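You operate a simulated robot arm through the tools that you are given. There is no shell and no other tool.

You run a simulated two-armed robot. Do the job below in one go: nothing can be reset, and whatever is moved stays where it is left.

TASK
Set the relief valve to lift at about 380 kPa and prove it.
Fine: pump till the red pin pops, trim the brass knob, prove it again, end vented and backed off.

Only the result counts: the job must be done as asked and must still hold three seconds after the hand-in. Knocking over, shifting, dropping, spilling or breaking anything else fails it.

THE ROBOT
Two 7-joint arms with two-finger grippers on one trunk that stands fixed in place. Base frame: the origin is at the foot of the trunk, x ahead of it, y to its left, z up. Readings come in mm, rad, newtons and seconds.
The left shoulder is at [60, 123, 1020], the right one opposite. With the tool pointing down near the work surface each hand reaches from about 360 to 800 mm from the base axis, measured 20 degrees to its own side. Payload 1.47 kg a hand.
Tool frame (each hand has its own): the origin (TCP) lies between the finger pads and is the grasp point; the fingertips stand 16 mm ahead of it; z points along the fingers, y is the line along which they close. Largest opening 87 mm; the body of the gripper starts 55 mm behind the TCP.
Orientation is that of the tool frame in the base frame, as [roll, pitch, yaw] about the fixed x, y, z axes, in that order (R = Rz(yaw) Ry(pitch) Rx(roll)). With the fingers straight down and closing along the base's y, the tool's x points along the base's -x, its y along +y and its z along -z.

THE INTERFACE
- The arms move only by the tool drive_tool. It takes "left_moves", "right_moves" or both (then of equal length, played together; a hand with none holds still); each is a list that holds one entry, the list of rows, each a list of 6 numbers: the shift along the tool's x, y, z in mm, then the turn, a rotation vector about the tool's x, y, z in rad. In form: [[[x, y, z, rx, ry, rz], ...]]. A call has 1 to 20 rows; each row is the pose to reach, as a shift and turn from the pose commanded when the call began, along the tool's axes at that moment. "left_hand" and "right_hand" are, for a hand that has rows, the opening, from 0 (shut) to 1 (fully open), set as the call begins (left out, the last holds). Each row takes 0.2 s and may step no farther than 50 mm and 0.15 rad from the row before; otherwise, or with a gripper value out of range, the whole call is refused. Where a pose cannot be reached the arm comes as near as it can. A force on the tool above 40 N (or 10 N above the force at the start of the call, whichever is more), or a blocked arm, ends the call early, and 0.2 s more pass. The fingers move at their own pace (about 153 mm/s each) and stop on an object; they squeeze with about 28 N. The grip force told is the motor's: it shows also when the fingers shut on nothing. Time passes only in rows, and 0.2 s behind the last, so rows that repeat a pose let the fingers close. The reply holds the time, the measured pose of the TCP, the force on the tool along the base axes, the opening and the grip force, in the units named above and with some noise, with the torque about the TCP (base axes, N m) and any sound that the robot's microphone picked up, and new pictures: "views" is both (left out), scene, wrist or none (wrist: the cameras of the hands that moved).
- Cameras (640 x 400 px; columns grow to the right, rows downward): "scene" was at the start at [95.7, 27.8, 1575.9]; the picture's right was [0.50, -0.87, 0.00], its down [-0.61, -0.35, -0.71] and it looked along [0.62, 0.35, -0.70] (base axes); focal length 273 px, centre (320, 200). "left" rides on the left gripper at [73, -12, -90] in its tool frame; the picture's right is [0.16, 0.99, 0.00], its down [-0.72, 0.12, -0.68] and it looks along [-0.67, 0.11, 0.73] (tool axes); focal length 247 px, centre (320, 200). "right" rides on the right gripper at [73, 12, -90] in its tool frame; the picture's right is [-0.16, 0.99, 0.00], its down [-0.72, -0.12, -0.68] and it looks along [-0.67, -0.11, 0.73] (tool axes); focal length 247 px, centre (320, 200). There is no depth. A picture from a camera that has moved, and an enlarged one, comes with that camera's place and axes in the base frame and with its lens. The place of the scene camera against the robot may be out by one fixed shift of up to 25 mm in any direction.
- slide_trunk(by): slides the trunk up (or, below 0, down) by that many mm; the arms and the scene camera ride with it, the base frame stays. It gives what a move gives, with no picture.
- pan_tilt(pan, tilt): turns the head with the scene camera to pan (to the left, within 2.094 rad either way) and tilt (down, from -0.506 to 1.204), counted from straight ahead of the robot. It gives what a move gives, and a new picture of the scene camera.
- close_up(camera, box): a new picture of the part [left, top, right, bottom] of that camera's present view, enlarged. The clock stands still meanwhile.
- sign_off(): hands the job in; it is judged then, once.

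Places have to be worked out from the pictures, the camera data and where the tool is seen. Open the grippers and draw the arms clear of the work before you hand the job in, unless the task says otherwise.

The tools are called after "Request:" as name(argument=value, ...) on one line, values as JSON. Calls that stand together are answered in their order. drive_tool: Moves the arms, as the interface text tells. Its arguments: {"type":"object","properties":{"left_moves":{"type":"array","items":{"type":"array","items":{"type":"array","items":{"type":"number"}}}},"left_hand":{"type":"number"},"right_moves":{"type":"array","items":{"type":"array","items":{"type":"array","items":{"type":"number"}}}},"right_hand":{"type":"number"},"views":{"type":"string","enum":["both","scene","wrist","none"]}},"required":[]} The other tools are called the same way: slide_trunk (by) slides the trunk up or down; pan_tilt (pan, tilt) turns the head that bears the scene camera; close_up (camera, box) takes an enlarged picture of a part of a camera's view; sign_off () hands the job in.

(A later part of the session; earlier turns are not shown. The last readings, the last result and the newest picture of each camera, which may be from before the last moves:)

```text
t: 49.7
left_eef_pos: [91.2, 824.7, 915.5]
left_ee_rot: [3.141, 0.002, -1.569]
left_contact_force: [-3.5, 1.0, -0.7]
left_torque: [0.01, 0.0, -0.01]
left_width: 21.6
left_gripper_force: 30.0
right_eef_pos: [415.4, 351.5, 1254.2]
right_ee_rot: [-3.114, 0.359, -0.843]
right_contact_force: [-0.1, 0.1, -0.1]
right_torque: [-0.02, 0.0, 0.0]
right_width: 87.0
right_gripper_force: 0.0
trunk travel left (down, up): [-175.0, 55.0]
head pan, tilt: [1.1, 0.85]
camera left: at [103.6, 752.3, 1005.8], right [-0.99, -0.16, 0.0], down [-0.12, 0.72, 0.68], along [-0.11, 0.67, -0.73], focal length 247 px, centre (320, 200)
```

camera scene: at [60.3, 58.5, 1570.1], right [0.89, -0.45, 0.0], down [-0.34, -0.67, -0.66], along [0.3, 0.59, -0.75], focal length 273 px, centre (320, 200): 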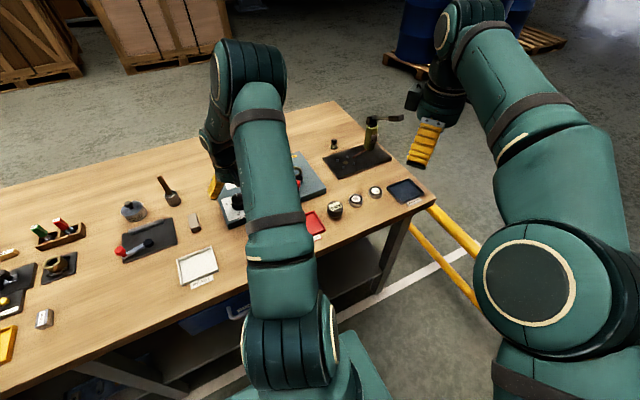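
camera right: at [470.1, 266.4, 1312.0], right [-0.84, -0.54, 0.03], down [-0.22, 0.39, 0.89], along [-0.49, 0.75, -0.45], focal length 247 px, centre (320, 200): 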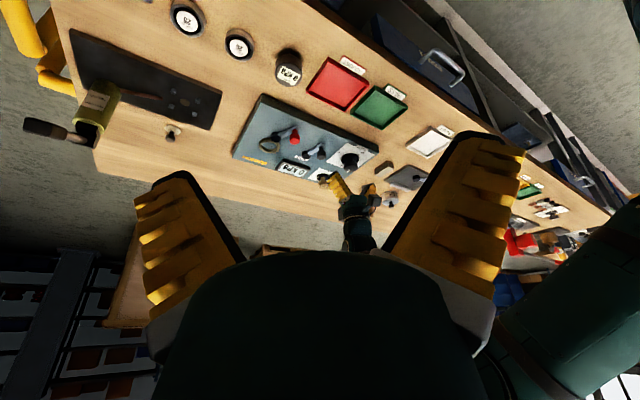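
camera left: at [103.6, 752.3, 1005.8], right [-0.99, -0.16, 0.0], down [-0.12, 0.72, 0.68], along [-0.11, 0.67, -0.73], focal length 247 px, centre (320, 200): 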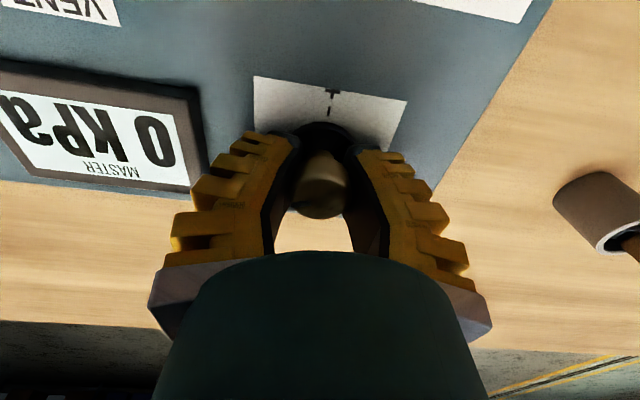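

Gripped at 21.6 mm. Trim clockwise by 0.30 rad as a first correction.

Request:
drive_tool(left_moves=[[[0, 0, 0, 0, 0, 0.1], [0, 0, 0, 0, 0, 0.2], [0, 0, 0, 0, 0, 0.3], [0, 0, 0, 0, 0, 0.3]]], views="wrist")

Request:
close_up(camera="left", box=[240, 70, 400, 250])

```text
t: 50.7
left_eef_pos: [90.3, 825.5, 915.6]
left_ee_rot: [-3.141, 0.002, -1.871]
left_contact_force: [-4.0, 2.3, 2.3]
left_torque: [0.05, 0.06, 0.0]
left_width: 21.1
left_gripper_force: 30.1
right_eef_pos: [414.6, 351.9, 1253.6]
right_ee_rot: [-3.113, 0.36, -0.845]
right_contact_force: [0.0, 0.4, 0.7]
right_torque: [-0.01, 0.01, -0.01]
right_width: 86.8
right_gripper_force: 0.0
trunk travel left (down, up): [-175.0, 55.0]
head pan, tilt: [1.1, 0.85]
camera left: at [81.4, 751.8, 1005.6], right [-0.99, 0.14, 0.0], down [0.1, 0.72, 0.68], along [0.1, 0.68, -0.73], focal length 247 px, centre (320, 200)
```

left: 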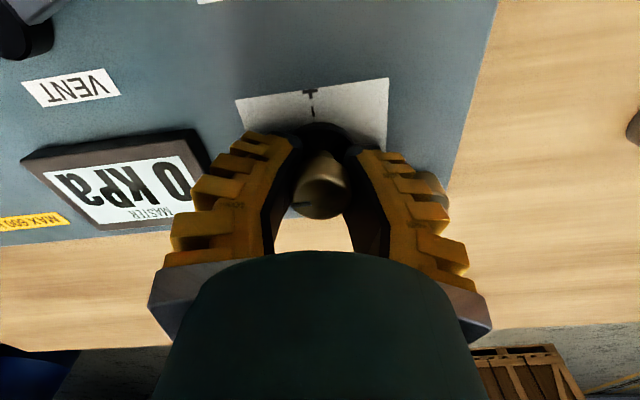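

```text
2.22 times, centred on (320, 160) of left
camera zoom: at [81.4, 751.8, 1005.6], right [-0.99, 0.14, 0.0], down [0.1, 0.72, 0.68], along [0.1, 0.68, -0.73], focal length 549 px, centre (320, 289)
```

zoom: 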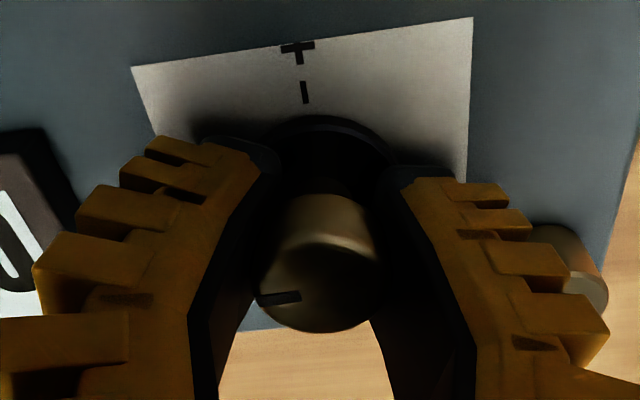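

The knob turned with the gripper (0.30 rad cw). Release, rise and return to the pump knob.

Request:
drive_tool(left_moves=[[[0, 0, 0, 0, 0, 0], [0, 0, 0, 0, 0, 0], [0, 0, -30, 0, 0, 0], [0, 0, -70, 0, 0, 0], [30, -5, -70, 0, 0, -0.1], [70, -12, -70, 0, 0, -0.2], [105, -18, -70, 0, 0, -0.3], [120.7, -21, -60, 0, 0, -0.3], [120.7, -21, -60, 0, 0, -0.3]]], left_hand=0.65, views="wrist")

Request:
close_up(camera="right", box=[260, 140, 380, 215])

```text
t: 52.7
left_eef_pos: [75.0, 702.8, 976.7]
left_ee_rot: [3.14, 0.001, -1.569]
left_contact_force: [0.3, -0.9, -0.6]
left_torque: [-0.02, 0.04, -0.02]
left_width: 61.2
left_gripper_force: 3.0
right_eef_pos: [414.8, 351.1, 1253.2]
right_ee_rot: [-3.114, 0.36, -0.844]
right_contact_force: [0.0, -0.5, -0.9]
right_torque: [-0.01, 0.01, -0.02]
right_width: 87.0
right_gripper_force: 0.1
trunk travel left (down, up): [-175.0, 55.0]
head pan, tilt: [1.1, 0.85]
camera left: at [88.3, 630.1, 1065.9], right [-0.99, -0.16, 0.0], down [-0.12, 0.72, 0.68], along [-0.11, 0.67, -0.73], focal length 247 px, centre (320, 200)
```

left: 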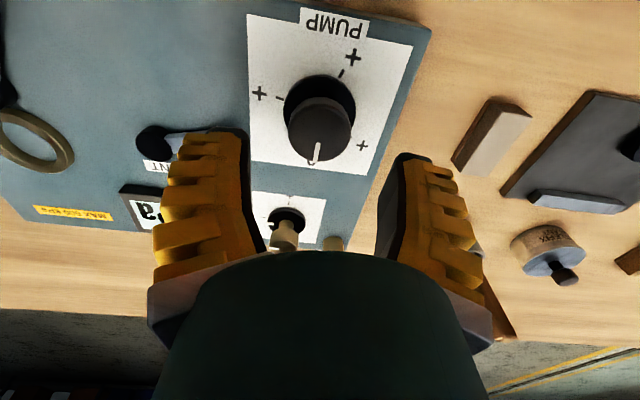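

```text
5.33 times, centred on (320, 178) of right
camera zoom: at [470.4, 265.9, 1312.0], right [-0.84, -0.54, 0.03], down [-0.22, 0.39, 0.89], along [-0.49, 0.75, -0.45], focal length 1317 px, centre (320, 320)
```

zoom: 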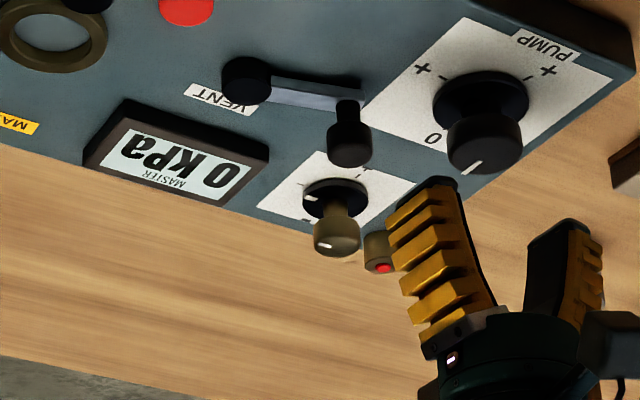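

Brass pointer has moved. Descend on the pump knob, grip, and start pumping again.

Request:
drive_tool(left_moves=[[[-1, 0, 30, 0, 0, 0], [-1, 0, 61, 0, 0, 0], [-1, 0, 61, 0, 0, 0]]], left_hand=0.65, views="none")

Request:
drive_tool(left_moves=[[[0, 0, 0, 0, 0, 0], [0, 0, 0, 0, 0, 0], [0, 0, 0, 0, 0, 0]]], left_hand=0, views="none")

Request:
drive_tool(left_moves=[[[0, 0, 0, 0, 0, 0.14], [0, 0, 0, 0, 0, 0.28], [0, 0, 0, 0, 0, 0.42], [0, 0, 0, 0, 0, 0.56], [0, 0, 0, 0, 0, 0.7], [0, 0, 0, 0, 0, 0.84], [0, 0, 0, 0, 0, 0.98], [0, 0, 0, 0, 0, 1.12], [0, 0, 0, 0, 0, 1.26], [0, 0, 0, 0, 0, 1.4]]], views="none")

Request:
close_up(camera="right", box=[260, 140, 380, 215])

```text
t: 53.5
left_eef_pos: [74.6, 704.3, 914.7]
left_ee_rot: [-3.14, 0.0, -1.568]
left_contact_force: [0.0, 1.3, -0.3]
left_torque: [-0.01, 0.04, -0.04]
left_width: 61.5
left_gripper_force: 3.4
right_eef_pos: [415.3, 351.1, 1253.2]
right_ee_rot: [-3.114, 0.361, -0.843]
right_contact_force: [-0.2, 1.0, 0.0]
right_torque: [-0.03, -0.01, 0.0]
right_width: 87.0
right_gripper_force: 0.0
trunk travel left (down, up): [-175.0, 55.0]
head pan, tilt: [1.1, 0.85]
```

```text
t: 54.3
left_eef_pos: [75.3, 705.6, 913.3]
left_ee_rot: [-3.141, 0.002, -1.57]
left_contact_force: [-0.8, 1.6, -1.9]
left_torque: [0.13, -0.02, 0.0]
left_width: 33.6
left_gripper_force: 29.6
right_eef_pos: [414.7, 351.4, 1252.8]
right_ee_rot: [-3.114, 0.359, -0.844]
right_contact_force: [-0.3, 0.5, 0.5]
right_torque: [0.03, -0.01, 0.0]
right_width: 86.5
right_gripper_force: 0.0
trunk travel left (down, up): [-175.0, 55.0]
head pan, tilt: [1.1, 0.85]
```

```text
t: 56.5
left_eef_pos: [75.2, 704.4, 913.3]
left_ee_rot: [3.141, 0.003, -2.969]
left_contact_force: [-2.9, 4.2, 0.5]
left_torque: [0.04, -0.2, 0.02]
left_width: 33.7
left_gripper_force: 29.6
right_eef_pos: [415.2, 351.2, 1252.9]
right_ee_rot: [-3.115, 0.359, -0.844]
right_contact_force: [0.1, -0.7, 0.0]
right_torque: [-0.03, 0.01, 0.03]
right_width: 87.1
right_gripper_force: 0.1
trunk travel left (down, up): [-175.0, 55.0]
head pan, tilt: [1.1, 0.85]
```

```text
5.33 times, centred on (320, 178) of right
camera zoom: at [470.1, 266.7, 1312.0], right [-0.84, -0.54, 0.03], down [-0.22, 0.39, 0.89], along [-0.49, 0.75, -0.45], focal length 1317 px, centre (320, 320)
```

zoom: 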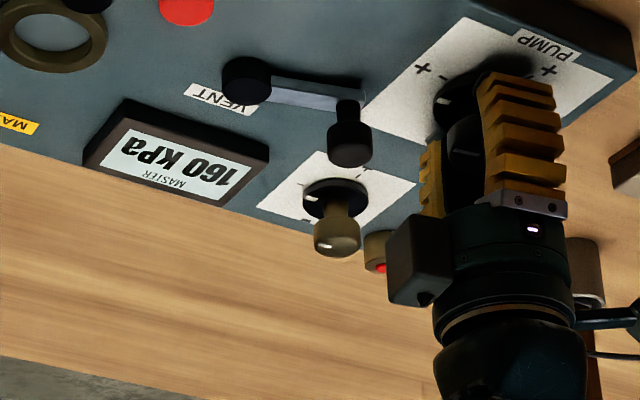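

160 kPa at 1.40 rad, consistent. Pump on to ~2.7 rad (~315 kPa).

Request:
drive_tool(left_moves=[[[0, 0, 0, 0, 0, 0.14], [0, 0, 0, 0, 0, 0.28], [0, 0, 0, 0, 0, 0.42], [0, 0, 0, 0, 0, 0.56], [0, 0, 0, 0, 0, 0.7], [0, 0, 0, 0, 0, 0.84], [0, 0, 0, 0, 0, 0.98], [0, 0, 0, 0, 0, 1.12], [0, 0, 0, 0, 0, 1.26], [0, 0, 0, 0, 0, 1.3]]], views="none")

Request:
close_up(camera="right", box=[260, 140, 380, 215])

Request:
drive_tool(left_moves=[[[0, 0, 0, 0, 0, 0.07], [0, 0, 0, 0, 0, 0.14], [0, 0, 0, 0, 0, 0.2]]], views="none")

Request:
close_up(camera="right", box=[260, 140, 380, 215])

```text
t: 58.7
left_eef_pos: [74.9, 705.0, 914.1]
left_ee_rot: [3.14, -0.003, 2.012]
left_contact_force: [-3.4, 2.6, 0.2]
left_torque: [0.02, 0.0, -0.01]
left_width: 33.6
left_gripper_force: 29.9
right_eef_pos: [414.2, 352.1, 1252.7]
right_ee_rot: [-3.113, 0.357, -0.844]
right_contact_force: [0.6, -0.1, -0.3]
right_torque: [-0.03, -0.01, 0.01]
right_width: 87.0
right_gripper_force: 0.1
trunk travel left (down, up): [-175.0, 55.0]
head pan, tilt: [1.1, 0.85]
```

```text
5.33 times, centred on (320, 178) of right
camera zoom: at [470.2, 266.6, 1312.0], right [-0.84, -0.54, 0.03], down [-0.22, 0.39, 0.89], along [-0.49, 0.75, -0.45], focal length 1317 px, centre (320, 320)
```

zoom: 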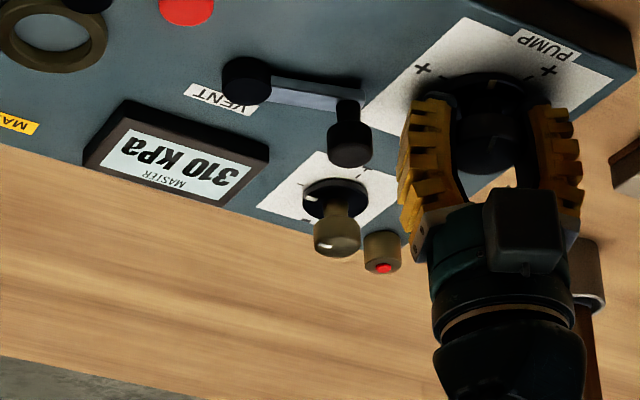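

```text
t: 59.5
left_eef_pos: [75.4, 705.6, 912.7]
left_ee_rot: [3.14, -0.002, 1.815]
left_contact_force: [-4.3, 5.0, 0.0]
left_torque: [-0.06, 0.02, -0.01]
left_width: 33.8
left_gripper_force: 29.5
right_eef_pos: [414.7, 351.8, 1253.4]
right_ee_rot: [-3.112, 0.359, -0.845]
right_contact_force: [0.4, -0.5, 0.3]
right_torque: [-0.04, 0.01, 0.0]
right_width: 86.9
right_gripper_force: 0.0
trunk travel left (down, up): [-175.0, 55.0]
head pan, tilt: [1.1, 0.85]
```

```text
5.33 times, centred on (320, 178) of right
camera zoom: at [470.0, 266.8, 1312.0], right [-0.84, -0.54, 0.03], down [-0.22, 0.39, 0.89], along [-0.49, 0.75, -0.45], focal length 1317 px, centre (320, 320)
```

zoom: 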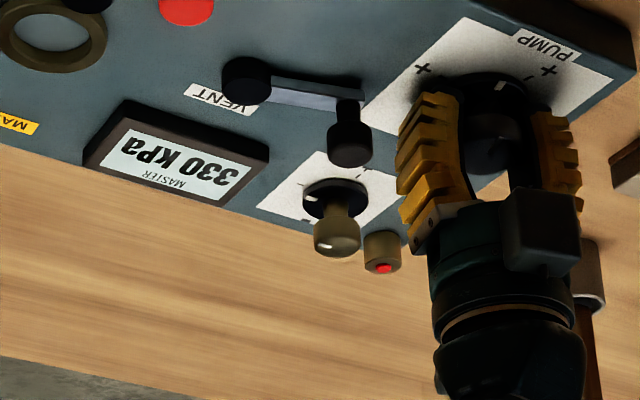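

330 kPa, flush. Fine steps of ~10 kPa now.

Request:
drive_tool(left_moves=[[[0, 0, 0, 0, 0, 0.04], [0, 0, 0, 0, 0, 0.09], [0, 0, 0, 0, 0, 0.09]]], views="none")

Request:
close_up(camera="right", box=[260, 140, 380, 215])

Request:
drive_tool(left_moves=[[[0, 0, 0, 0, 0, 0.04], [0, 0, 0, 0, 0, 0.09], [0, 0, 0, 0, 0, 0.09]]], views="none")

Request:
close_up(camera="right", box=[260, 140, 380, 215])

Request:
drive_tool(left_moves=[[[0, 0, 0, 0, 0, 0.04], [0, 0, 0, 0, 0, 0.09], [0, 0, 0, 0, 0, 0.09]]], views="none")

Request:
close_up(camera="right", box=[260, 140, 380, 215])

```text
t: 60.3
left_eef_pos: [74.3, 704.9, 914.7]
left_ee_rot: [3.14, -0.002, 1.723]
left_contact_force: [-3.5, 5.8, -0.5]
left_torque: [0.05, 0.0, -0.01]
left_width: 33.9
left_gripper_force: 30.0
right_eef_pos: [414.4, 351.3, 1253.3]
right_ee_rot: [-3.113, 0.358, -0.845]
right_contact_force: [1.1, 0.4, 0.1]
right_torque: [0.0, -0.01, 0.0]
right_width: 86.8
right_gripper_force: 0.0
trunk travel left (down, up): [-175.0, 55.0]
head pan, tilt: [1.1, 0.85]
```

```text
5.33 times, centred on (320, 178) of right
camera zoom: at [470.2, 266.7, 1312.0], right [-0.84, -0.54, 0.03], down [-0.22, 0.39, 0.89], along [-0.49, 0.75, -0.45], focal length 1317 px, centre (320, 320)
```

zoom: 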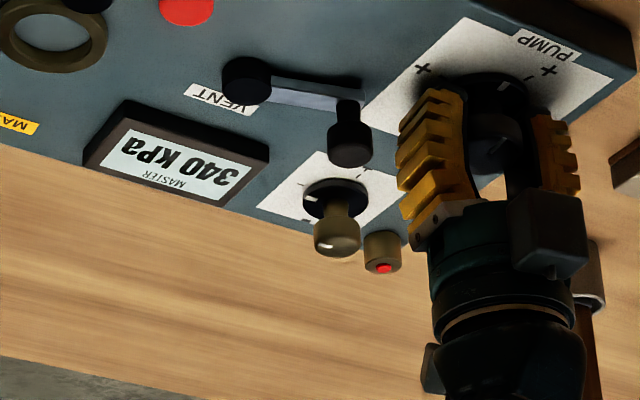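

```text
t: 61.1
left_eef_pos: [75.2, 704.9, 914.2]
left_ee_rot: [3.139, -0.003, 1.634]
left_contact_force: [-5.0, 5.9, 0.1]
left_torque: [-0.02, 0.01, -0.01]
left_width: 33.9
left_gripper_force: 29.7
right_eef_pos: [414.7, 350.7, 1253.0]
right_ee_rot: [-3.113, 0.359, -0.844]
right_contact_force: [0.1, 0.1, 1.1]
right_torque: [-0.01, -0.01, 0.0]
right_width: 87.0
right_gripper_force: 0.1
trunk travel left (down, up): [-175.0, 55.0]
head pan, tilt: [1.1, 0.85]
```

```text
5.33 times, centred on (320, 178) of right
camera zoom: at [470.0, 266.9, 1312.0], right [-0.84, -0.54, 0.03], down [-0.22, 0.39, 0.89], along [-0.49, 0.75, -0.45], focal length 1317 px, centre (320, 320)
```

zoom: 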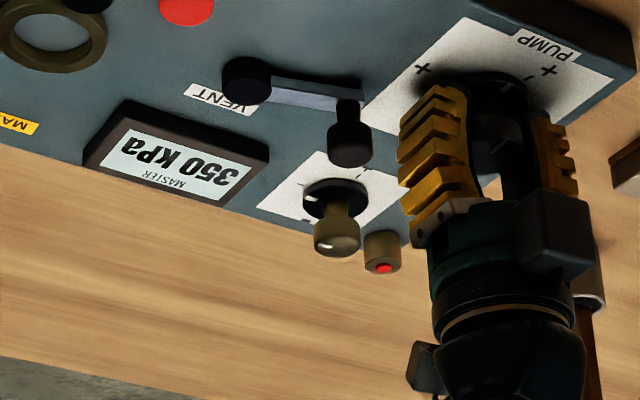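

```text
t: 61.9
left_eef_pos: [75.8, 705.3, 914.3]
left_ee_rot: [3.139, -0.003, 1.542]
left_contact_force: [-2.6, 6.4, 0.9]
left_torque: [0.01, -0.01, 0.01]
left_width: 33.7
left_gripper_force: 30.2
right_eef_pos: [416.1, 351.1, 1252.8]
right_ee_rot: [-3.113, 0.356, -0.843]
right_contact_force: [0.2, 0.3, 0.2]
right_torque: [-0.04, -0.02, -0.01]
right_width: 86.9
right_gripper_force: 0.1
trunk travel left (down, up): [-175.0, 55.0]
head pan, tilt: [1.1, 0.85]
```

```text
5.33 times, centred on (320, 178) of right
camera zoom: at [470.2, 266.8, 1311.9], right [-0.84, -0.54, 0.03], down [-0.22, 0.39, 0.89], along [-0.49, 0.75, -0.45], focal length 1317 px, centre (320, 320)
```

zoom: 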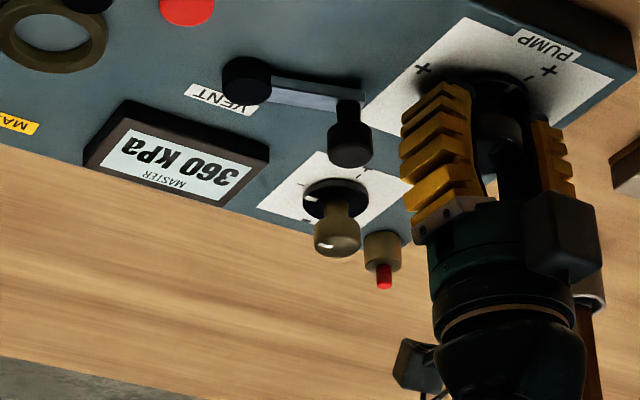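

Pin popped at ~360 kPa with a 0.30 rad trim (was ~341), i.e. ~60 kPa/rad; another ~0.33 rad should give 380. Wind the pump back to 0.

Request:
drive_tool(left_moves=[[[0, 0, 0, 0, 0, -0.14], [0, 0, 0, 0, 0, -0.28], [0, 0, 0, 0, 0, -0.42], [0, 0, 0, 0, 0, -0.56], [0, 0, 0, 0, 0, -0.7], [0, 0, 0, 0, 0, -0.84], [0, 0, 0, 0, 0, -0.98], [0, 0, 0, 0, 0, -1.12], [0, 0, 0, 0, 0, -1.26], [0, 0, 0, 0, 0, -1.4], [0, 0, 0, 0, 0, -1.54], [0, 0, 0, 0, 0, -1.6]]], views="none")

Request:
drive_tool(left_moves=[[[0, 0, 0, 0, 0, -0.14], [0, 0, 0, 0, 0, -0.28], [0, 0, 0, 0, 0, -0.42], [0, 0, 0, 0, 0, -0.56], [0, 0, 0, 0, 0, -0.7], [0, 0, 0, 0, 0, -0.84], [0, 0, 0, 0, 0, -0.98], [0, 0, 0, 0, 0, -1.12], [0, 0, 0, 0, 0, -1.26], [0, 0, 0, 0, 0, -1.4], [0, 0, 0, 0, 0, -1.52], [0, 0, 0, 0, 0, -1.57], [0, 0, 0, 0, 0, -1.57]]], views="wrist")

Request:
close_up(camera="right", box=[260, 140, 380, 215])

```text
t: 64.5
left_eef_pos: [75.6, 704.8, 914.0]
left_ee_rot: [3.139, 0.0, -3.137]
left_contact_force: [-2.6, 4.6, -1.4]
left_torque: [0.03, 0.01, 0.0]
left_width: 34.0
left_gripper_force: 30.3
right_eef_pos: [414.2, 351.6, 1252.0]
right_ee_rot: [-3.114, 0.357, -0.845]
right_contact_force: [-0.5, 0.2, 0.7]
right_torque: [0.01, -0.01, -0.03]
right_width: 87.1
right_gripper_force: 0.1
trunk travel left (down, up): [-175.0, 55.0]
head pan, tilt: [1.1, 0.85]
```

```text
t: 67.3
left_eef_pos: [75.5, 705.0, 914.2]
left_ee_rot: [-3.14, 0.001, -1.567]
left_contact_force: [-2.6, 7.0, -1.7]
left_torque: [0.16, 0.0, 0.0]
left_width: 33.8
left_gripper_force: 30.0
right_eef_pos: [415.2, 352.4, 1252.7]
right_ee_rot: [-3.114, 0.358, -0.846]
right_contact_force: [1.0, 0.6, -0.6]
right_torque: [0.06, -0.01, 0.0]
right_width: 86.9
right_gripper_force: 0.0
trunk travel left (down, up): [-175.0, 55.0]
head pan, tilt: [1.1, 0.85]
camera left: at [88.4, 632.0, 1003.8], right [-0.99, -0.16, 0.0], down [-0.12, 0.72, 0.68], along [-0.11, 0.67, -0.73], focal length 247 px, centre (320, 200)
```

left: 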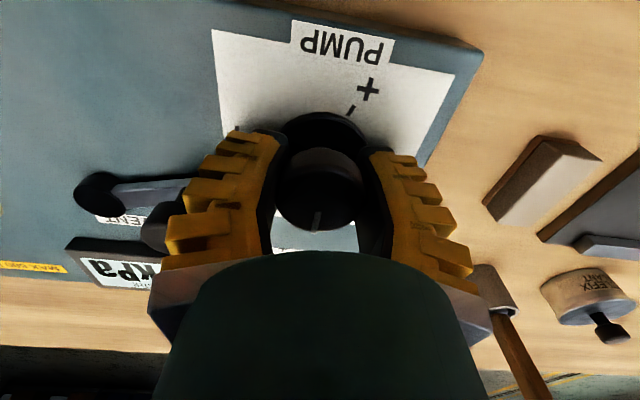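

```text
5.33 times, centred on (320, 178) of right
camera zoom: at [470.1, 267.0, 1311.9], right [-0.84, -0.54, 0.03], down [-0.22, 0.39, 0.89], along [-0.49, 0.75, -0.45], focal length 1317 px, centre (320, 320)
```

zoom: 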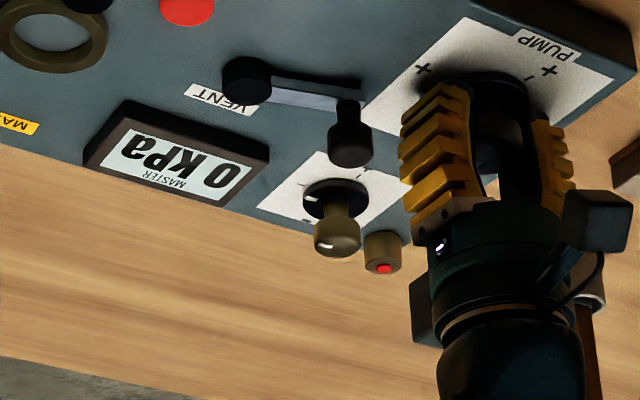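

Pump at 0, pin in. Go to the brass knob again and grip it.

Request:
drive_tool(left_moves=[[[0, 0, 0, 0, 0, 0], [0, 0, 0, 0, 0, 0], [0, 0, -30, 0, 0, 0], [0, 0, -70, 0, 0, 0], [-40, -5, -75, 0, 0, 0], [-85, -11, -75, 0, 0, 0], [-120.5, -15.5, -70, 0, 0, 0], [-120.5, -15.5, -45, 0, 0, 0], [-120.5, -15.5, -45, 0, 0, 0]]], left_hand=0.65, views="wrist")

Request:
drive_tool(left_moves=[[[0, 0, 25, 0, 0, 0], [0, 0, 45, 0, 0, 0], [0, 0, 45, 0, 0, 0]]], left_hand=0.65, views="none")

Request:
drive_tool(left_moves=[[[0, 0, 0, 0, 0, 0], [0, 0, 0, 0, 0, 0], [0, 0, 0, 0, 0, 0]]], left_hand=0, views="wrist")

```text
t: 69.3
left_eef_pos: [90.1, 823.4, 959.5]
left_ee_rot: [-3.14, 0.001, -1.569]
left_contact_force: [-0.3, 0.0, 0.3]
left_torque: [0.02, 0.0, 0.0]
left_width: 61.4
left_gripper_force: 3.9
right_eef_pos: [415.3, 351.2, 1254.2]
right_ee_rot: [-3.114, 0.36, -0.845]
right_contact_force: [0.3, -0.3, -0.2]
right_torque: [0.03, 0.02, 0.03]
right_width: 87.0
right_gripper_force: 0.1
trunk travel left (down, up): [-175.0, 55.0]
head pan, tilt: [1.1, 0.85]
camera left: at [103.6, 751.4, 1049.1], right [-0.99, -0.16, 0.0], down [-0.12, 0.72, 0.68], along [-0.11, 0.67, -0.73], focal length 247 px, centre (320, 200)
```

left: 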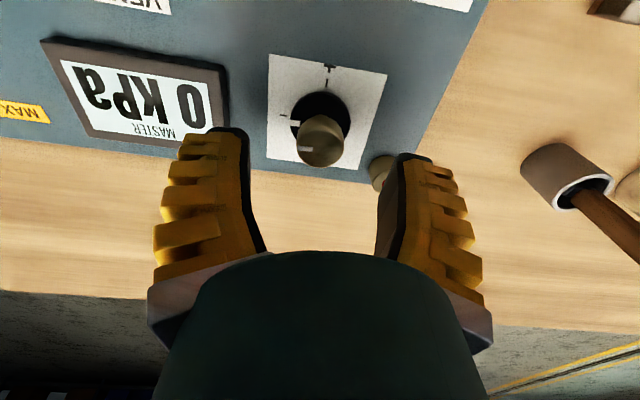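

```text
t: 70.1
left_eef_pos: [91.2, 824.4, 914.5]
left_ee_rot: [-3.14, 0.002, -1.57]
left_contact_force: [0.4, -0.8, -0.1]
left_torque: [0.0, 0.01, -0.03]
left_width: 61.6
left_gripper_force: 3.4
right_eef_pos: [414.9, 350.2, 1253.7]
right_ee_rot: [-3.114, 0.359, -0.845]
right_contact_force: [0.1, 0.2, 0.0]
right_torque: [0.01, 0.01, -0.02]
right_width: 87.0
right_gripper_force: 0.1
trunk travel left (down, up): [-175.0, 55.0]
head pan, tilt: [1.1, 0.85]
```

```text
t: 70.9
left_eef_pos: [90.7, 824.7, 913.3]
left_ee_rot: [3.141, 0.003, -1.57]
left_contact_force: [-1.5, 1.4, -0.9]
left_torque: [0.05, -0.01, -0.03]
left_width: 20.7
left_gripper_force: 29.8
right_eef_pos: [415.8, 352.3, 1253.9]
right_ee_rot: [-3.114, 0.358, -0.845]
right_contact_force: [0.3, 0.1, -0.2]
right_torque: [0.02, 0.01, 0.0]
right_width: 87.3
right_gripper_force: 0.0
trunk travel left (down, up): [-175.0, 55.0]
head pan, tilt: [1.1, 0.85]
camera left: at [103.5, 751.6, 1004.6], right [-0.99, -0.16, 0.0], down [-0.12, 0.72, 0.68], along [-0.11, 0.67, -0.73], focal length 247 px, centre (320, 200)
```

left: 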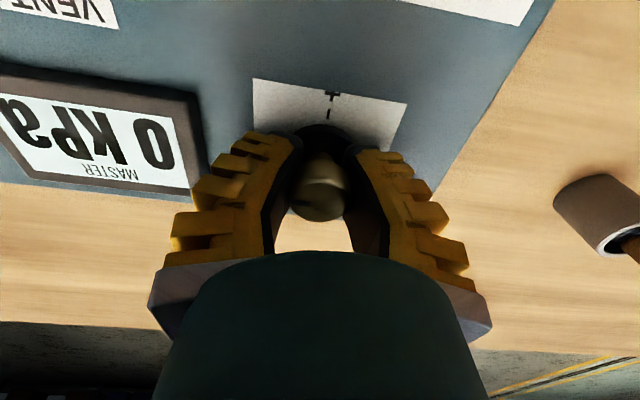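

Trim clockwise 0.33 rad, then release and return above the pump.

Request:
drive_tool(left_moves=[[[0, 0, 0, 0, 0, 0.11], [0, 0, 0, 0, 0, 0.22], [0, 0, 0, 0, 0, 0.33], [0, 0, 0, 0, 0, 0.33]]], views="none")

Request:
drive_tool(left_moves=[[[0, 0, 0, 0, 0, 0], [0, 0, 0, 0, 0, 0], [0, 0, -30, 0, 0, 0], [0, 0, -70, 0, 0, 0], [30, -6, -70, 0, 0, -0.11], [70, -14, -70, 0, 0, -0.22], [105, -21, -70, 0, 0, -0.33], [119.6, -24.2, -60, 0, 0, -0.33], [119.6, -24.2, -60, 0, 0, -0.33]]], left_hand=0.65, views="wrist")

Request:
close_up(camera="right", box=[260, 140, 380, 215])

```text
t: 71.9
left_eef_pos: [90.4, 824.3, 914.5]
left_ee_rot: [-3.141, 0.001, -1.9]
left_contact_force: [-3.1, -1.5, -0.2]
left_torque: [-0.07, 0.03, 0.03]
left_width: 20.4
left_gripper_force: 29.9
right_eef_pos: [414.8, 350.9, 1253.4]
right_ee_rot: [-3.114, 0.361, -0.845]
right_contact_force: [0.3, -0.3, -0.6]
right_torque: [0.0, 0.01, -0.02]
right_width: 87.0
right_gripper_force: 0.1
trunk travel left (down, up): [-175.0, 55.0]
head pan, tilt: [1.1, 0.85]
```

```text
t: 73.9
left_eef_pos: [76.1, 703.0, 974.1]
left_ee_rot: [-3.141, 0.002, -1.567]
left_contact_force: [-0.1, 0.1, 0.3]
left_torque: [-0.02, 0.0, 0.01]
left_width: 61.7
left_gripper_force: 3.3
right_eef_pos: [414.9, 351.8, 1253.9]
right_ee_rot: [-3.113, 0.36, -0.845]
right_contact_force: [-0.1, -0.2, 1.1]
right_torque: [0.01, -0.01, 0.0]
right_width: 87.1
right_gripper_force: 0.0
trunk travel left (down, up): [-175.0, 55.0]
head pan, tilt: [1.1, 0.85]
camera left: at [89.0, 630.2, 1064.1], right [-0.99, -0.16, 0.0], down [-0.12, 0.72, 0.68], along [-0.11, 0.67, -0.73], focal length 247 px, centre (320, 200)
```

left: 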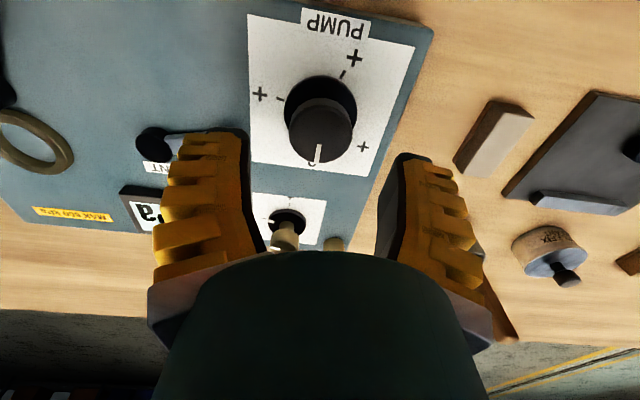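

```text
5.33 times, centred on (320, 178) of right
camera zoom: at [470.4, 265.9, 1312.0], right [-0.84, -0.54, 0.03], down [-0.22, 0.39, 0.89], along [-0.49, 0.75, -0.45], focal length 1317 px, centre (320, 320)
```

zoom: 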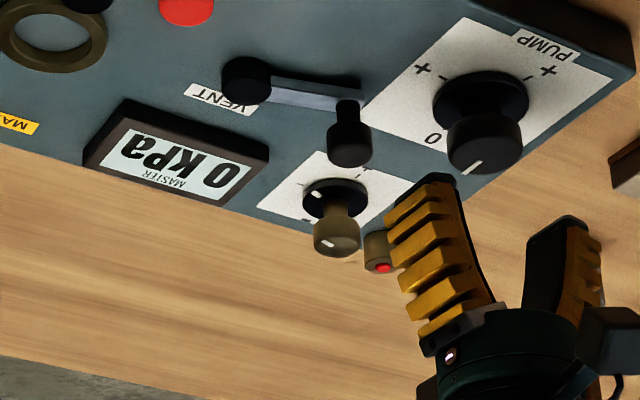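

Aligned over the pump at 0. Grip and pump up again.

Request:
drive_tool(left_moves=[[[-1, 0, 30, 0, 0, 0], [-1, 0, 60, 0, 0, 0], [-1, 0, 60, 0, 0, 0]]], left_hand=0.65, views="none")

Request:
drive_tool(left_moves=[[[0, 0, 0, 0, 0, 0], [0, 0, 0, 0, 0, 0], [0, 0, 0, 0, 0, 0]]], left_hand=0, views="none")

Request:
drive_tool(left_moves=[[[0, 0, 0, 0, 0, 0.14], [0, 0, 0, 0, 0, 0.28], [0, 0, 0, 0, 0, 0.42], [0, 0, 0, 0, 0, 0.56], [0, 0, 0, 0, 0, 0.7], [0, 0, 0, 0, 0, 0.84], [0, 0, 0, 0, 0, 0.98], [0, 0, 0, 0, 0, 1.12], [0, 0, 0, 0, 0, 1.26], [0, 0, 0, 0, 0, 1.4], [0, 0, 0, 0, 0, 1.54]]], views="none")

Request:
drive_tool(left_moves=[[[0, 0, 0, 0, 0, 0.14], [0, 0, 0, 0, 0, 0.28], [0, 0, 0, 0, 0, 0.42], [0, 0, 0, 0, 0, 0.56], [0, 0, 0, 0, 0, 0.7], [0, 0, 0, 0, 0, 0.84], [0, 0, 0, 0, 0, 0.98], [0, 0, 0, 0, 0, 1.12], [0, 0, 0, 0, 0, 1.26], [0, 0, 0, 0, 0, 1.4], [0, 0, 0, 0, 0, 1.46]]], views="none")

Request:
close_up(camera="right", box=[260, 140, 380, 215])

```text
t: 74.7
left_eef_pos: [76.3, 704.3, 914.7]
left_ee_rot: [-3.141, 0.001, -1.568]
left_contact_force: [1.4, 0.5, 0.4]
left_torque: [0.01, 0.02, 0.03]
left_width: 61.4
left_gripper_force: 4.1
right_eef_pos: [414.2, 351.7, 1253.1]
right_ee_rot: [-3.113, 0.359, -0.845]
right_contact_force: [0.2, 0.4, 0.0]
right_torque: [-0.01, -0.01, 0.02]
right_width: 87.2
right_gripper_force: 0.1
trunk travel left (down, up): [-175.0, 55.0]
head pan, tilt: [1.1, 0.85]
```

```text
t: 75.5
left_eef_pos: [75.3, 705.9, 915.1]
left_ee_rot: [-3.141, 0.0, -1.569]
left_contact_force: [-3.2, 0.9, -2.0]
left_torque: [0.11, -0.01, 0.01]
left_width: 33.7
left_gripper_force: 30.1
right_eef_pos: [415.2, 350.5, 1252.8]
right_ee_rot: [-3.115, 0.358, -0.843]
right_contact_force: [0.3, -0.5, -0.7]
right_torque: [0.02, 0.0, 0.03]
right_width: 87.1
right_gripper_force: 0.1
trunk travel left (down, up): [-175.0, 55.0]
head pan, tilt: [1.1, 0.85]
```

```text
t: 77.9
left_eef_pos: [75.4, 705.2, 913.8]
left_ee_rot: [3.139, -0.002, -3.113]
left_contact_force: [-3.2, -1.3, -2.9]
left_torque: [-0.02, -0.27, 0.01]
left_width: 33.5
left_gripper_force: 30.1
right_eef_pos: [416.2, 351.7, 1253.6]
right_ee_rot: [-3.114, 0.359, -0.846]
right_contact_force: [0.5, -0.2, 0.4]
right_torque: [-0.02, 0.01, 0.02]
right_width: 87.0
right_gripper_force: 0.0
trunk travel left (down, up): [-175.0, 55.0]
head pan, tilt: [1.1, 0.85]
```

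```text
t: 80.3
left_eef_pos: [75.7, 704.7, 914.1]
left_ee_rot: [-3.141, -0.001, 1.712]
left_contact_force: [-0.6, -3.7, -4.5]
left_torque: [-0.07, -0.01, 0.01]
left_width: 33.5
left_gripper_force: 30.3
right_eef_pos: [416.0, 350.7, 1253.8]
right_ee_rot: [-3.113, 0.36, -0.846]
right_contact_force: [-0.3, -0.1, -0.4]
right_torque: [0.01, -0.01, 0.0]
right_width: 86.8
right_gripper_force: 0.1
trunk travel left (down, up): [-175.0, 55.0]
head pan, tilt: [1.1, 0.85]
```

```text
5.33 times, centred on (320, 178) of right
camera zoom: at [470.4, 266.2, 1312.0], right [-0.84, -0.54, 0.03], down [-0.22, 0.39, 0.89], along [-0.49, 0.75, -0.45], focal length 1317 px, centre (320, 320)
```

zoom: 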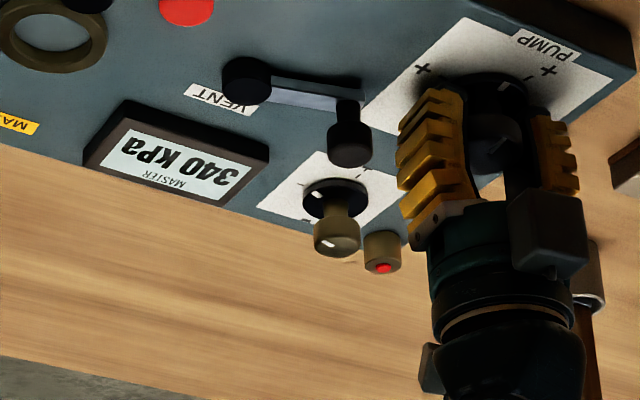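

340 kPa, flush. Step up in fine increments.

Request:
drive_tool(left_moves=[[[0, 0, 0, 0, 0, 0.06], [0, 0, 0, 0, 0, 0.12], [0, 0, 0, 0, 0, 0.18], [0, 0, 0, 0, 0, 0.18]]], views="none")

Request:
close_up(camera="right", box=[260, 140, 380, 215])

Request:
drive_tool(left_moves=[[[0, 0, 0, 0, 0, 0.03], [0, 0, 0, 0, 0, 0.06], [0, 0, 0, 0, 0, 0.06]]], views="none")

Request:
close_up(camera="right", box=[260, 140, 380, 215])

Request:
drive_tool(left_moves=[[[0, 0, 0, 0, 0, 0.02], [0, 0, 0, 0, 0, 0.04], [0, 0, 0, 0, 0, 0.04]]], views="none")

Request:
close_up(camera="right", box=[260, 140, 380, 215])

```text
t: 81.3
left_eef_pos: [75.6, 704.8, 913.4]
left_ee_rot: [3.141, -0.002, 1.532]
left_contact_force: [-0.8, -3.3, -5.0]
left_torque: [-0.05, 0.0, 0.01]
left_width: 33.2
left_gripper_force: 30.4
right_eef_pos: [415.6, 351.0, 1252.8]
right_ee_rot: [-3.114, 0.36, -0.844]
right_contact_force: [-0.2, -0.2, -0.8]
right_torque: [0.0, -0.02, 0.01]
right_width: 86.8
right_gripper_force: 0.2
trunk travel left (down, up): [-175.0, 55.0]
head pan, tilt: [1.1, 0.85]
```

```text
5.33 times, centred on (320, 178) of right
camera zoom: at [470.4, 266.3, 1312.0], right [-0.84, -0.54, 0.03], down [-0.22, 0.39, 0.89], along [-0.49, 0.75, -0.45], focal length 1317 px, centre (320, 320)
```

zoom: 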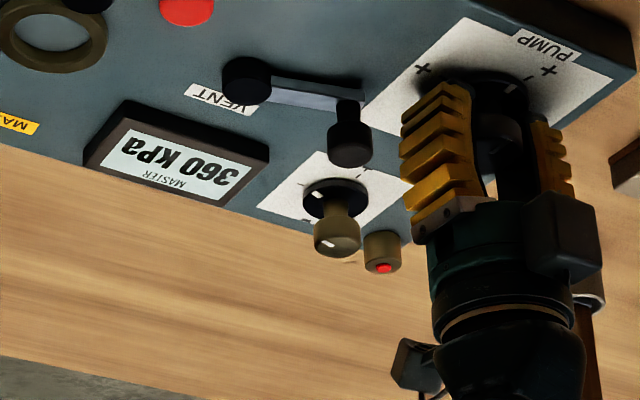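

```text
t: 82.1
left_eef_pos: [75.3, 704.6, 913.4]
left_ee_rot: [-3.142, 0.0, 1.473]
left_contact_force: [-0.1, -0.9, -2.2]
left_torque: [0.0, -0.01, -0.02]
left_width: 33.3
left_gripper_force: 30.2
right_eef_pos: [416.2, 351.8, 1252.7]
right_ee_rot: [-3.113, 0.359, -0.844]
right_contact_force: [0.2, -0.9, 0.1]
right_torque: [0.01, -0.04, 0.02]
right_width: 86.9
right_gripper_force: 0.1
trunk travel left (down, up): [-175.0, 55.0]
head pan, tilt: [1.1, 0.85]
```

```text
5.33 times, centred on (320, 178) of right
camera zoom: at [470.5, 266.3, 1311.9], right [-0.84, -0.54, 0.03], down [-0.22, 0.39, 0.89], along [-0.49, 0.75, -0.45], focal length 1317 px, centre (320, 320)
```

zoom: 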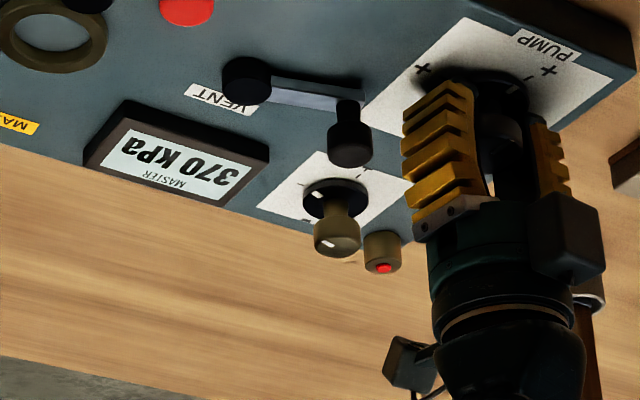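

```text
t: 82.9
left_eef_pos: [74.1, 705.9, 913.9]
left_ee_rot: [3.142, -0.003, 1.435]
left_contact_force: [-1.7, 0.4, -2.0]
left_torque: [0.12, 0.01, 0.01]
left_width: 33.2
left_gripper_force: 29.9
right_eef_pos: [415.1, 351.6, 1253.4]
right_ee_rot: [-3.113, 0.359, -0.845]
right_contact_force: [0.3, -0.9, -0.5]
right_torque: [0.05, 0.02, -0.03]
right_width: 86.8
right_gripper_force: 0.2
trunk travel left (down, up): [-175.0, 55.0]
head pan, tilt: [1.1, 0.85]
```

```text
5.33 times, centred on (320, 178) of right
camera zoom: at [470.3, 266.4, 1312.0], right [-0.84, -0.54, 0.03], down [-0.22, 0.39, 0.89], along [-0.49, 0.75, -0.45], focal length 1317 px, centre (320, 320)
```

zoom: 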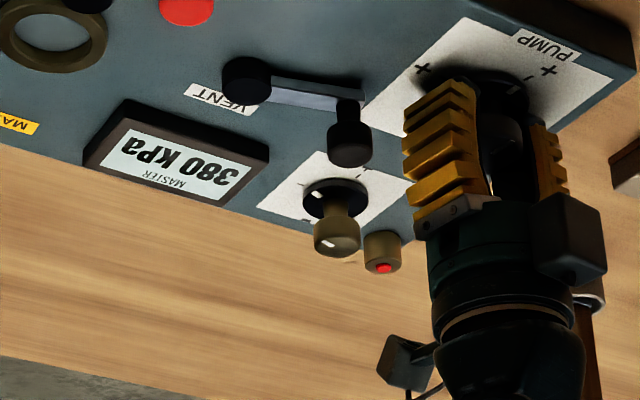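

380 kPa displayed (just rounding up), pin still in. Continue in very fine steps.

Request:
drive_tool(left_moves=[[[0, 0, 0, 0, 0, 0.015], [0, 0, 0, 0, 0, 0.03], [0, 0, 0, 0, 0, 0.03]]], views="none")

Request:
close_up(camera="right", box=[260, 140, 380, 215])

Request:
drive_tool(left_moves=[[[0, 0, 0, 0, 0, 0.015], [0, 0, 0, 0, 0, 0.03], [0, 0, 0, 0, 0, 0.03]]], views="none")

Request:
close_up(camera="right", box=[260, 140, 380, 215])

```text
t: 83.7
left_eef_pos: [75.4, 705.8, 915.4]
left_ee_rot: [3.141, -0.002, 1.405]
left_contact_force: [-1.5, 1.2, -4.3]
left_torque: [0.08, 0.0, 0.0]
left_width: 33.5
left_gripper_force: 29.4
right_eef_pos: [416.0, 351.8, 1253.3]
right_ee_rot: [-3.112, 0.356, -0.845]
right_contact_force: [-0.8, -0.7, -0.7]
right_torque: [-0.01, 0.02, -0.01]
right_width: 86.9
right_gripper_force: 0.1
trunk travel left (down, up): [-175.0, 55.0]
head pan, tilt: [1.1, 0.85]
```

```text
5.33 times, centred on (320, 178) of right
camera zoom: at [470.3, 266.5, 1312.0], right [-0.84, -0.54, 0.03], down [-0.22, 0.39, 0.89], along [-0.49, 0.75, -0.45], focal length 1317 px, centre (320, 320)
```

zoom: 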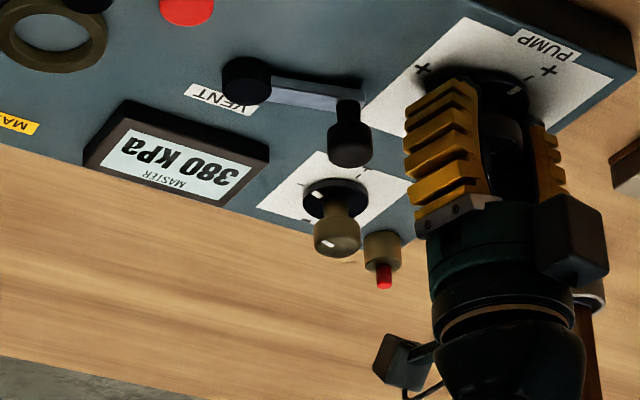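

```text
t: 84.5
left_eef_pos: [75.6, 705.6, 914.0]
left_ee_rot: [3.141, 0.0, 1.374]
left_contact_force: [-3.1, 0.0, -3.7]
left_torque: [0.07, 0.02, 0.04]
left_width: 33.5
left_gripper_force: 30.0
right_eef_pos: [414.8, 351.5, 1253.7]
right_ee_rot: [-3.113, 0.357, -0.846]
right_contact_force: [-0.3, 0.4, 0.8]
right_torque: [-0.04, 0.04, 0.0]
right_width: 86.8
right_gripper_force: 0.0
trunk travel left (down, up): [-175.0, 55.0]
head pan, tilt: [1.1, 0.85]
```

```text
5.33 times, centred on (320, 178) of right
camera zoom: at [470.2, 266.5, 1312.0], right [-0.84, -0.54, 0.03], down [-0.22, 0.39, 0.89], along [-0.49, 0.75, -0.45], focal length 1317 px, centre (320, 320)
```

zoom: 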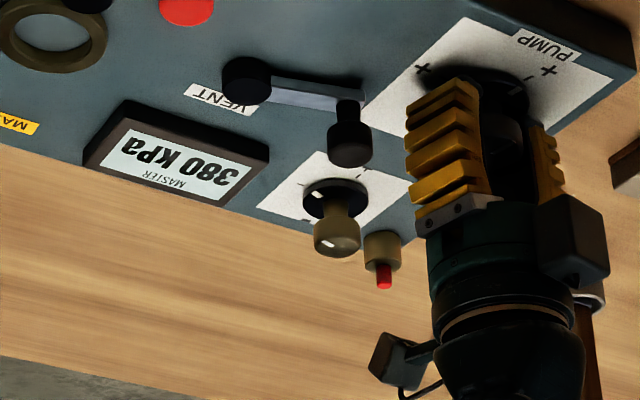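

Pin popped at 380 kPa (between ~376 and 379 by angle) — set and proven. Now back the pump off to 0.

Request:
drive_tool(left_moves=[[[0, 0, 0, 0, 0, -0.14], [0, 0, 0, 0, 0, -0.28], [0, 0, 0, 0, 0, -0.42], [0, 0, 0, 0, 0, -0.56], [0, 0, 0, 0, 0, -0.7], [0, 0, 0, 0, 0, -0.84], [0, 0, 0, 0, 0, -0.98], [0, 0, 0, 0, 0, -1.12], [0, 0, 0, 0, 0, -1.26], [0, 0, 0, 0, 0, -1.4], [0, 0, 0, 0, 0, -1.54], [0, 0, 0, 0, 0, -1.68]]], views="none")

Request:
drive_tool(left_moves=[[[0, 0, 0, 0, 0, -0.14], [0, 0, 0, 0, 0, -0.28], [0, 0, 0, 0, 0, -0.42], [0, 0, 0, 0, 0, -0.56], [0, 0, 0, 0, 0, -0.7], [0, 0, 0, 0, 0, -0.84], [0, 0, 0, 0, 0, -0.98], [0, 0, 0, 0, 0, -1.12], [0, 0, 0, 0, 0, -1.26], [0, 0, 0, 0, 0, -1.4], [0, 0, 0, 0, 0, -1.54], [0, 0, 0, 0, 0, -1.65], [0, 0, 0, 0, 0, -1.66], [0, 0, 0, 0, 0, -1.66]]], views="wrist")

Request:
close_up(camera="right", box=[260, 140, 380, 215])

```text
t: 87.1
left_eef_pos: [75.0, 705.9, 913.7]
left_ee_rot: [3.14, 0.0, 3.058]
left_contact_force: [-2.5, -3.2, -3.7]
left_torque: [0.03, 0.22, -0.03]
left_width: 33.5
left_gripper_force: 29.9
right_eef_pos: [414.2, 351.8, 1254.8]
right_ee_rot: [-3.114, 0.36, -0.845]
right_contact_force: [0.2, 0.2, 0.1]
right_torque: [0.01, -0.02, 0.01]
right_width: 87.0
right_gripper_force: 0.0
trunk travel left (down, up): [-175.0, 55.0]
head pan, tilt: [1.1, 0.85]
```

```text
t: 90.1
left_eef_pos: [75.0, 704.9, 914.3]
left_ee_rot: [-3.141, 0.002, -1.567]
left_contact_force: [-2.9, -5.3, -3.5]
left_torque: [0.11, 0.07, -0.07]
left_width: 33.1
left_gripper_force: 30.2
right_eef_pos: [414.9, 351.8, 1253.7]
right_ee_rot: [-3.112, 0.36, -0.846]
right_contact_force: [0.6, 0.2, -0.9]
right_torque: [0.02, 0.0, 0.02]
right_width: 86.9
right_gripper_force: 0.2
trunk travel left (down, up): [-175.0, 55.0]
head pan, tilt: [1.1, 0.85]
camera left: at [88.4, 631.9, 1004.1], right [-0.99, -0.16, 0.0], down [-0.12, 0.72, 0.68], along [-0.11, 0.67, -0.73], focal length 247 px, centre (320, 200)
```

left: 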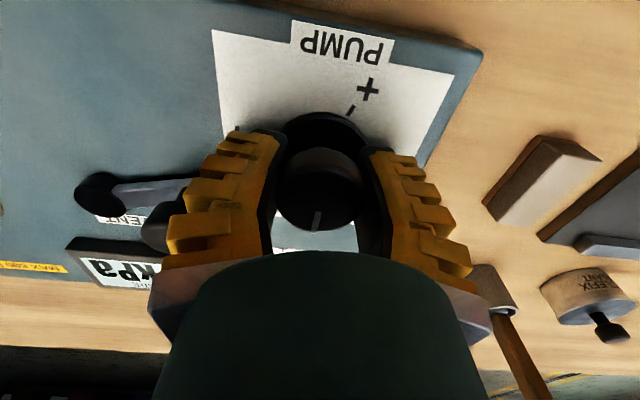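

```text
5.33 times, centred on (320, 178) of right
camera zoom: at [470.2, 266.0, 1312.1], right [-0.84, -0.54, 0.03], down [-0.22, 0.39, 0.89], along [-0.49, 0.75, -0.45], focal length 1317 px, centre (320, 320)
```

zoom: 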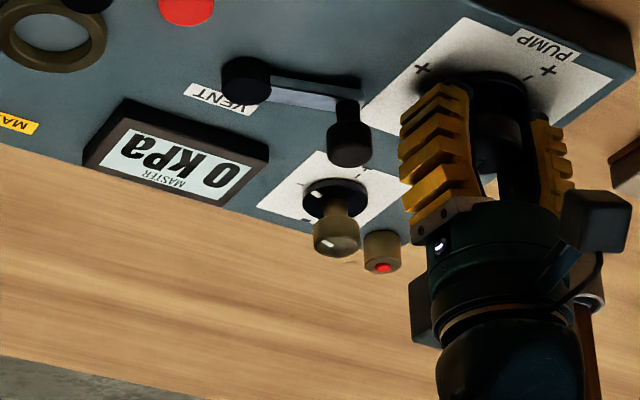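

Pump is at 0 and 0 kPa, pin in. Now release, rise, and go to the vent lever head (≈ 143, 734) with the gripper turned to match the lever.

Request:
drive_tool(left_moves=[[[0, 0, 0, 0, 0, 0], [0, 0, 0, 0, 0, 0], [0, 0, -35, 0, 0, 0], [0, 0, -70, 0, 0, 0], [-4, -9, -70, 0, 0, 0.14], [-8, -18, -70, 0, 0, 0.28], [-12, -27, -70, 0, 0, 0.42], [-16, -36, -70, 0, 0, 0.56], [-20, -45, -70, 0, 0, 0.7], [-24, -54, -70, 0, 0, 0.84], [-27, -62, -70, 0, 0, 0.98], [-29.5, -67.8, -60, 0, 0, 1.05], [-29.5, -67.8, -60, 0, 0, 1.05]]], left_hand=0.65, views="wrist")

Request:
close_up(camera="right", box=[260, 120, 380, 215])

```text
t: 92.9
left_eef_pos: [142.0, 734.9, 974.2]
left_ee_rot: [3.14, 0.002, -2.619]
left_contact_force: [-0.1, -0.5, 0.3]
left_torque: [0.01, -0.01, 0.04]
left_width: 61.5
left_gripper_force: 3.5
right_eef_pos: [415.0, 351.4, 1253.8]
right_ee_rot: [-3.112, 0.36, -0.845]
right_contact_force: [-0.5, -0.1, 0.4]
right_torque: [0.03, 0.04, -0.01]
right_width: 87.1
right_gripper_force: 0.1
trunk travel left (down, up): [-175.0, 55.0]
head pan, tilt: [1.1, 0.85]
camera left: at [86.7, 688.3, 1065.1], right [-0.63, 0.78, 0.0], down [0.57, 0.46, 0.68], along [0.53, 0.43, -0.73], focal length 247 px, centre (320, 200)
```

left: 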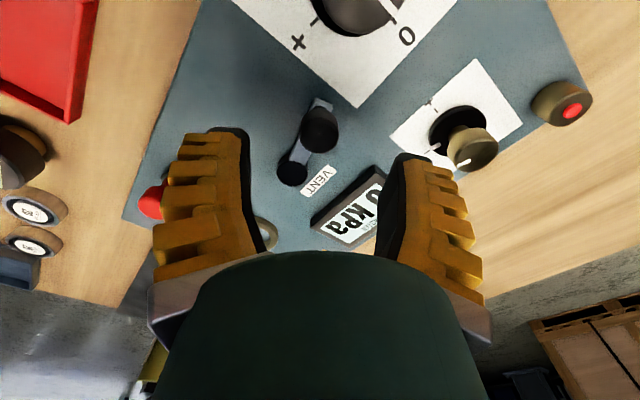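

```text
4.21 times, centred on (320, 168) of right
camera zoom: at [470.4, 265.9, 1312.1], right [-0.84, -0.54, 0.03], down [-0.22, 0.39, 0.89], along [-0.49, 0.75, -0.45], focal length 1040 px, centre (320, 337)
```

zoom: 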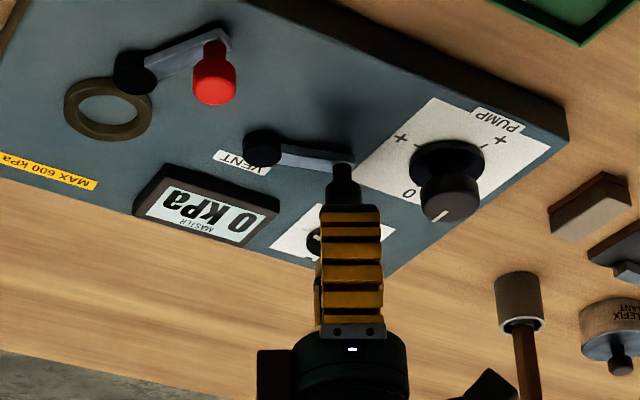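

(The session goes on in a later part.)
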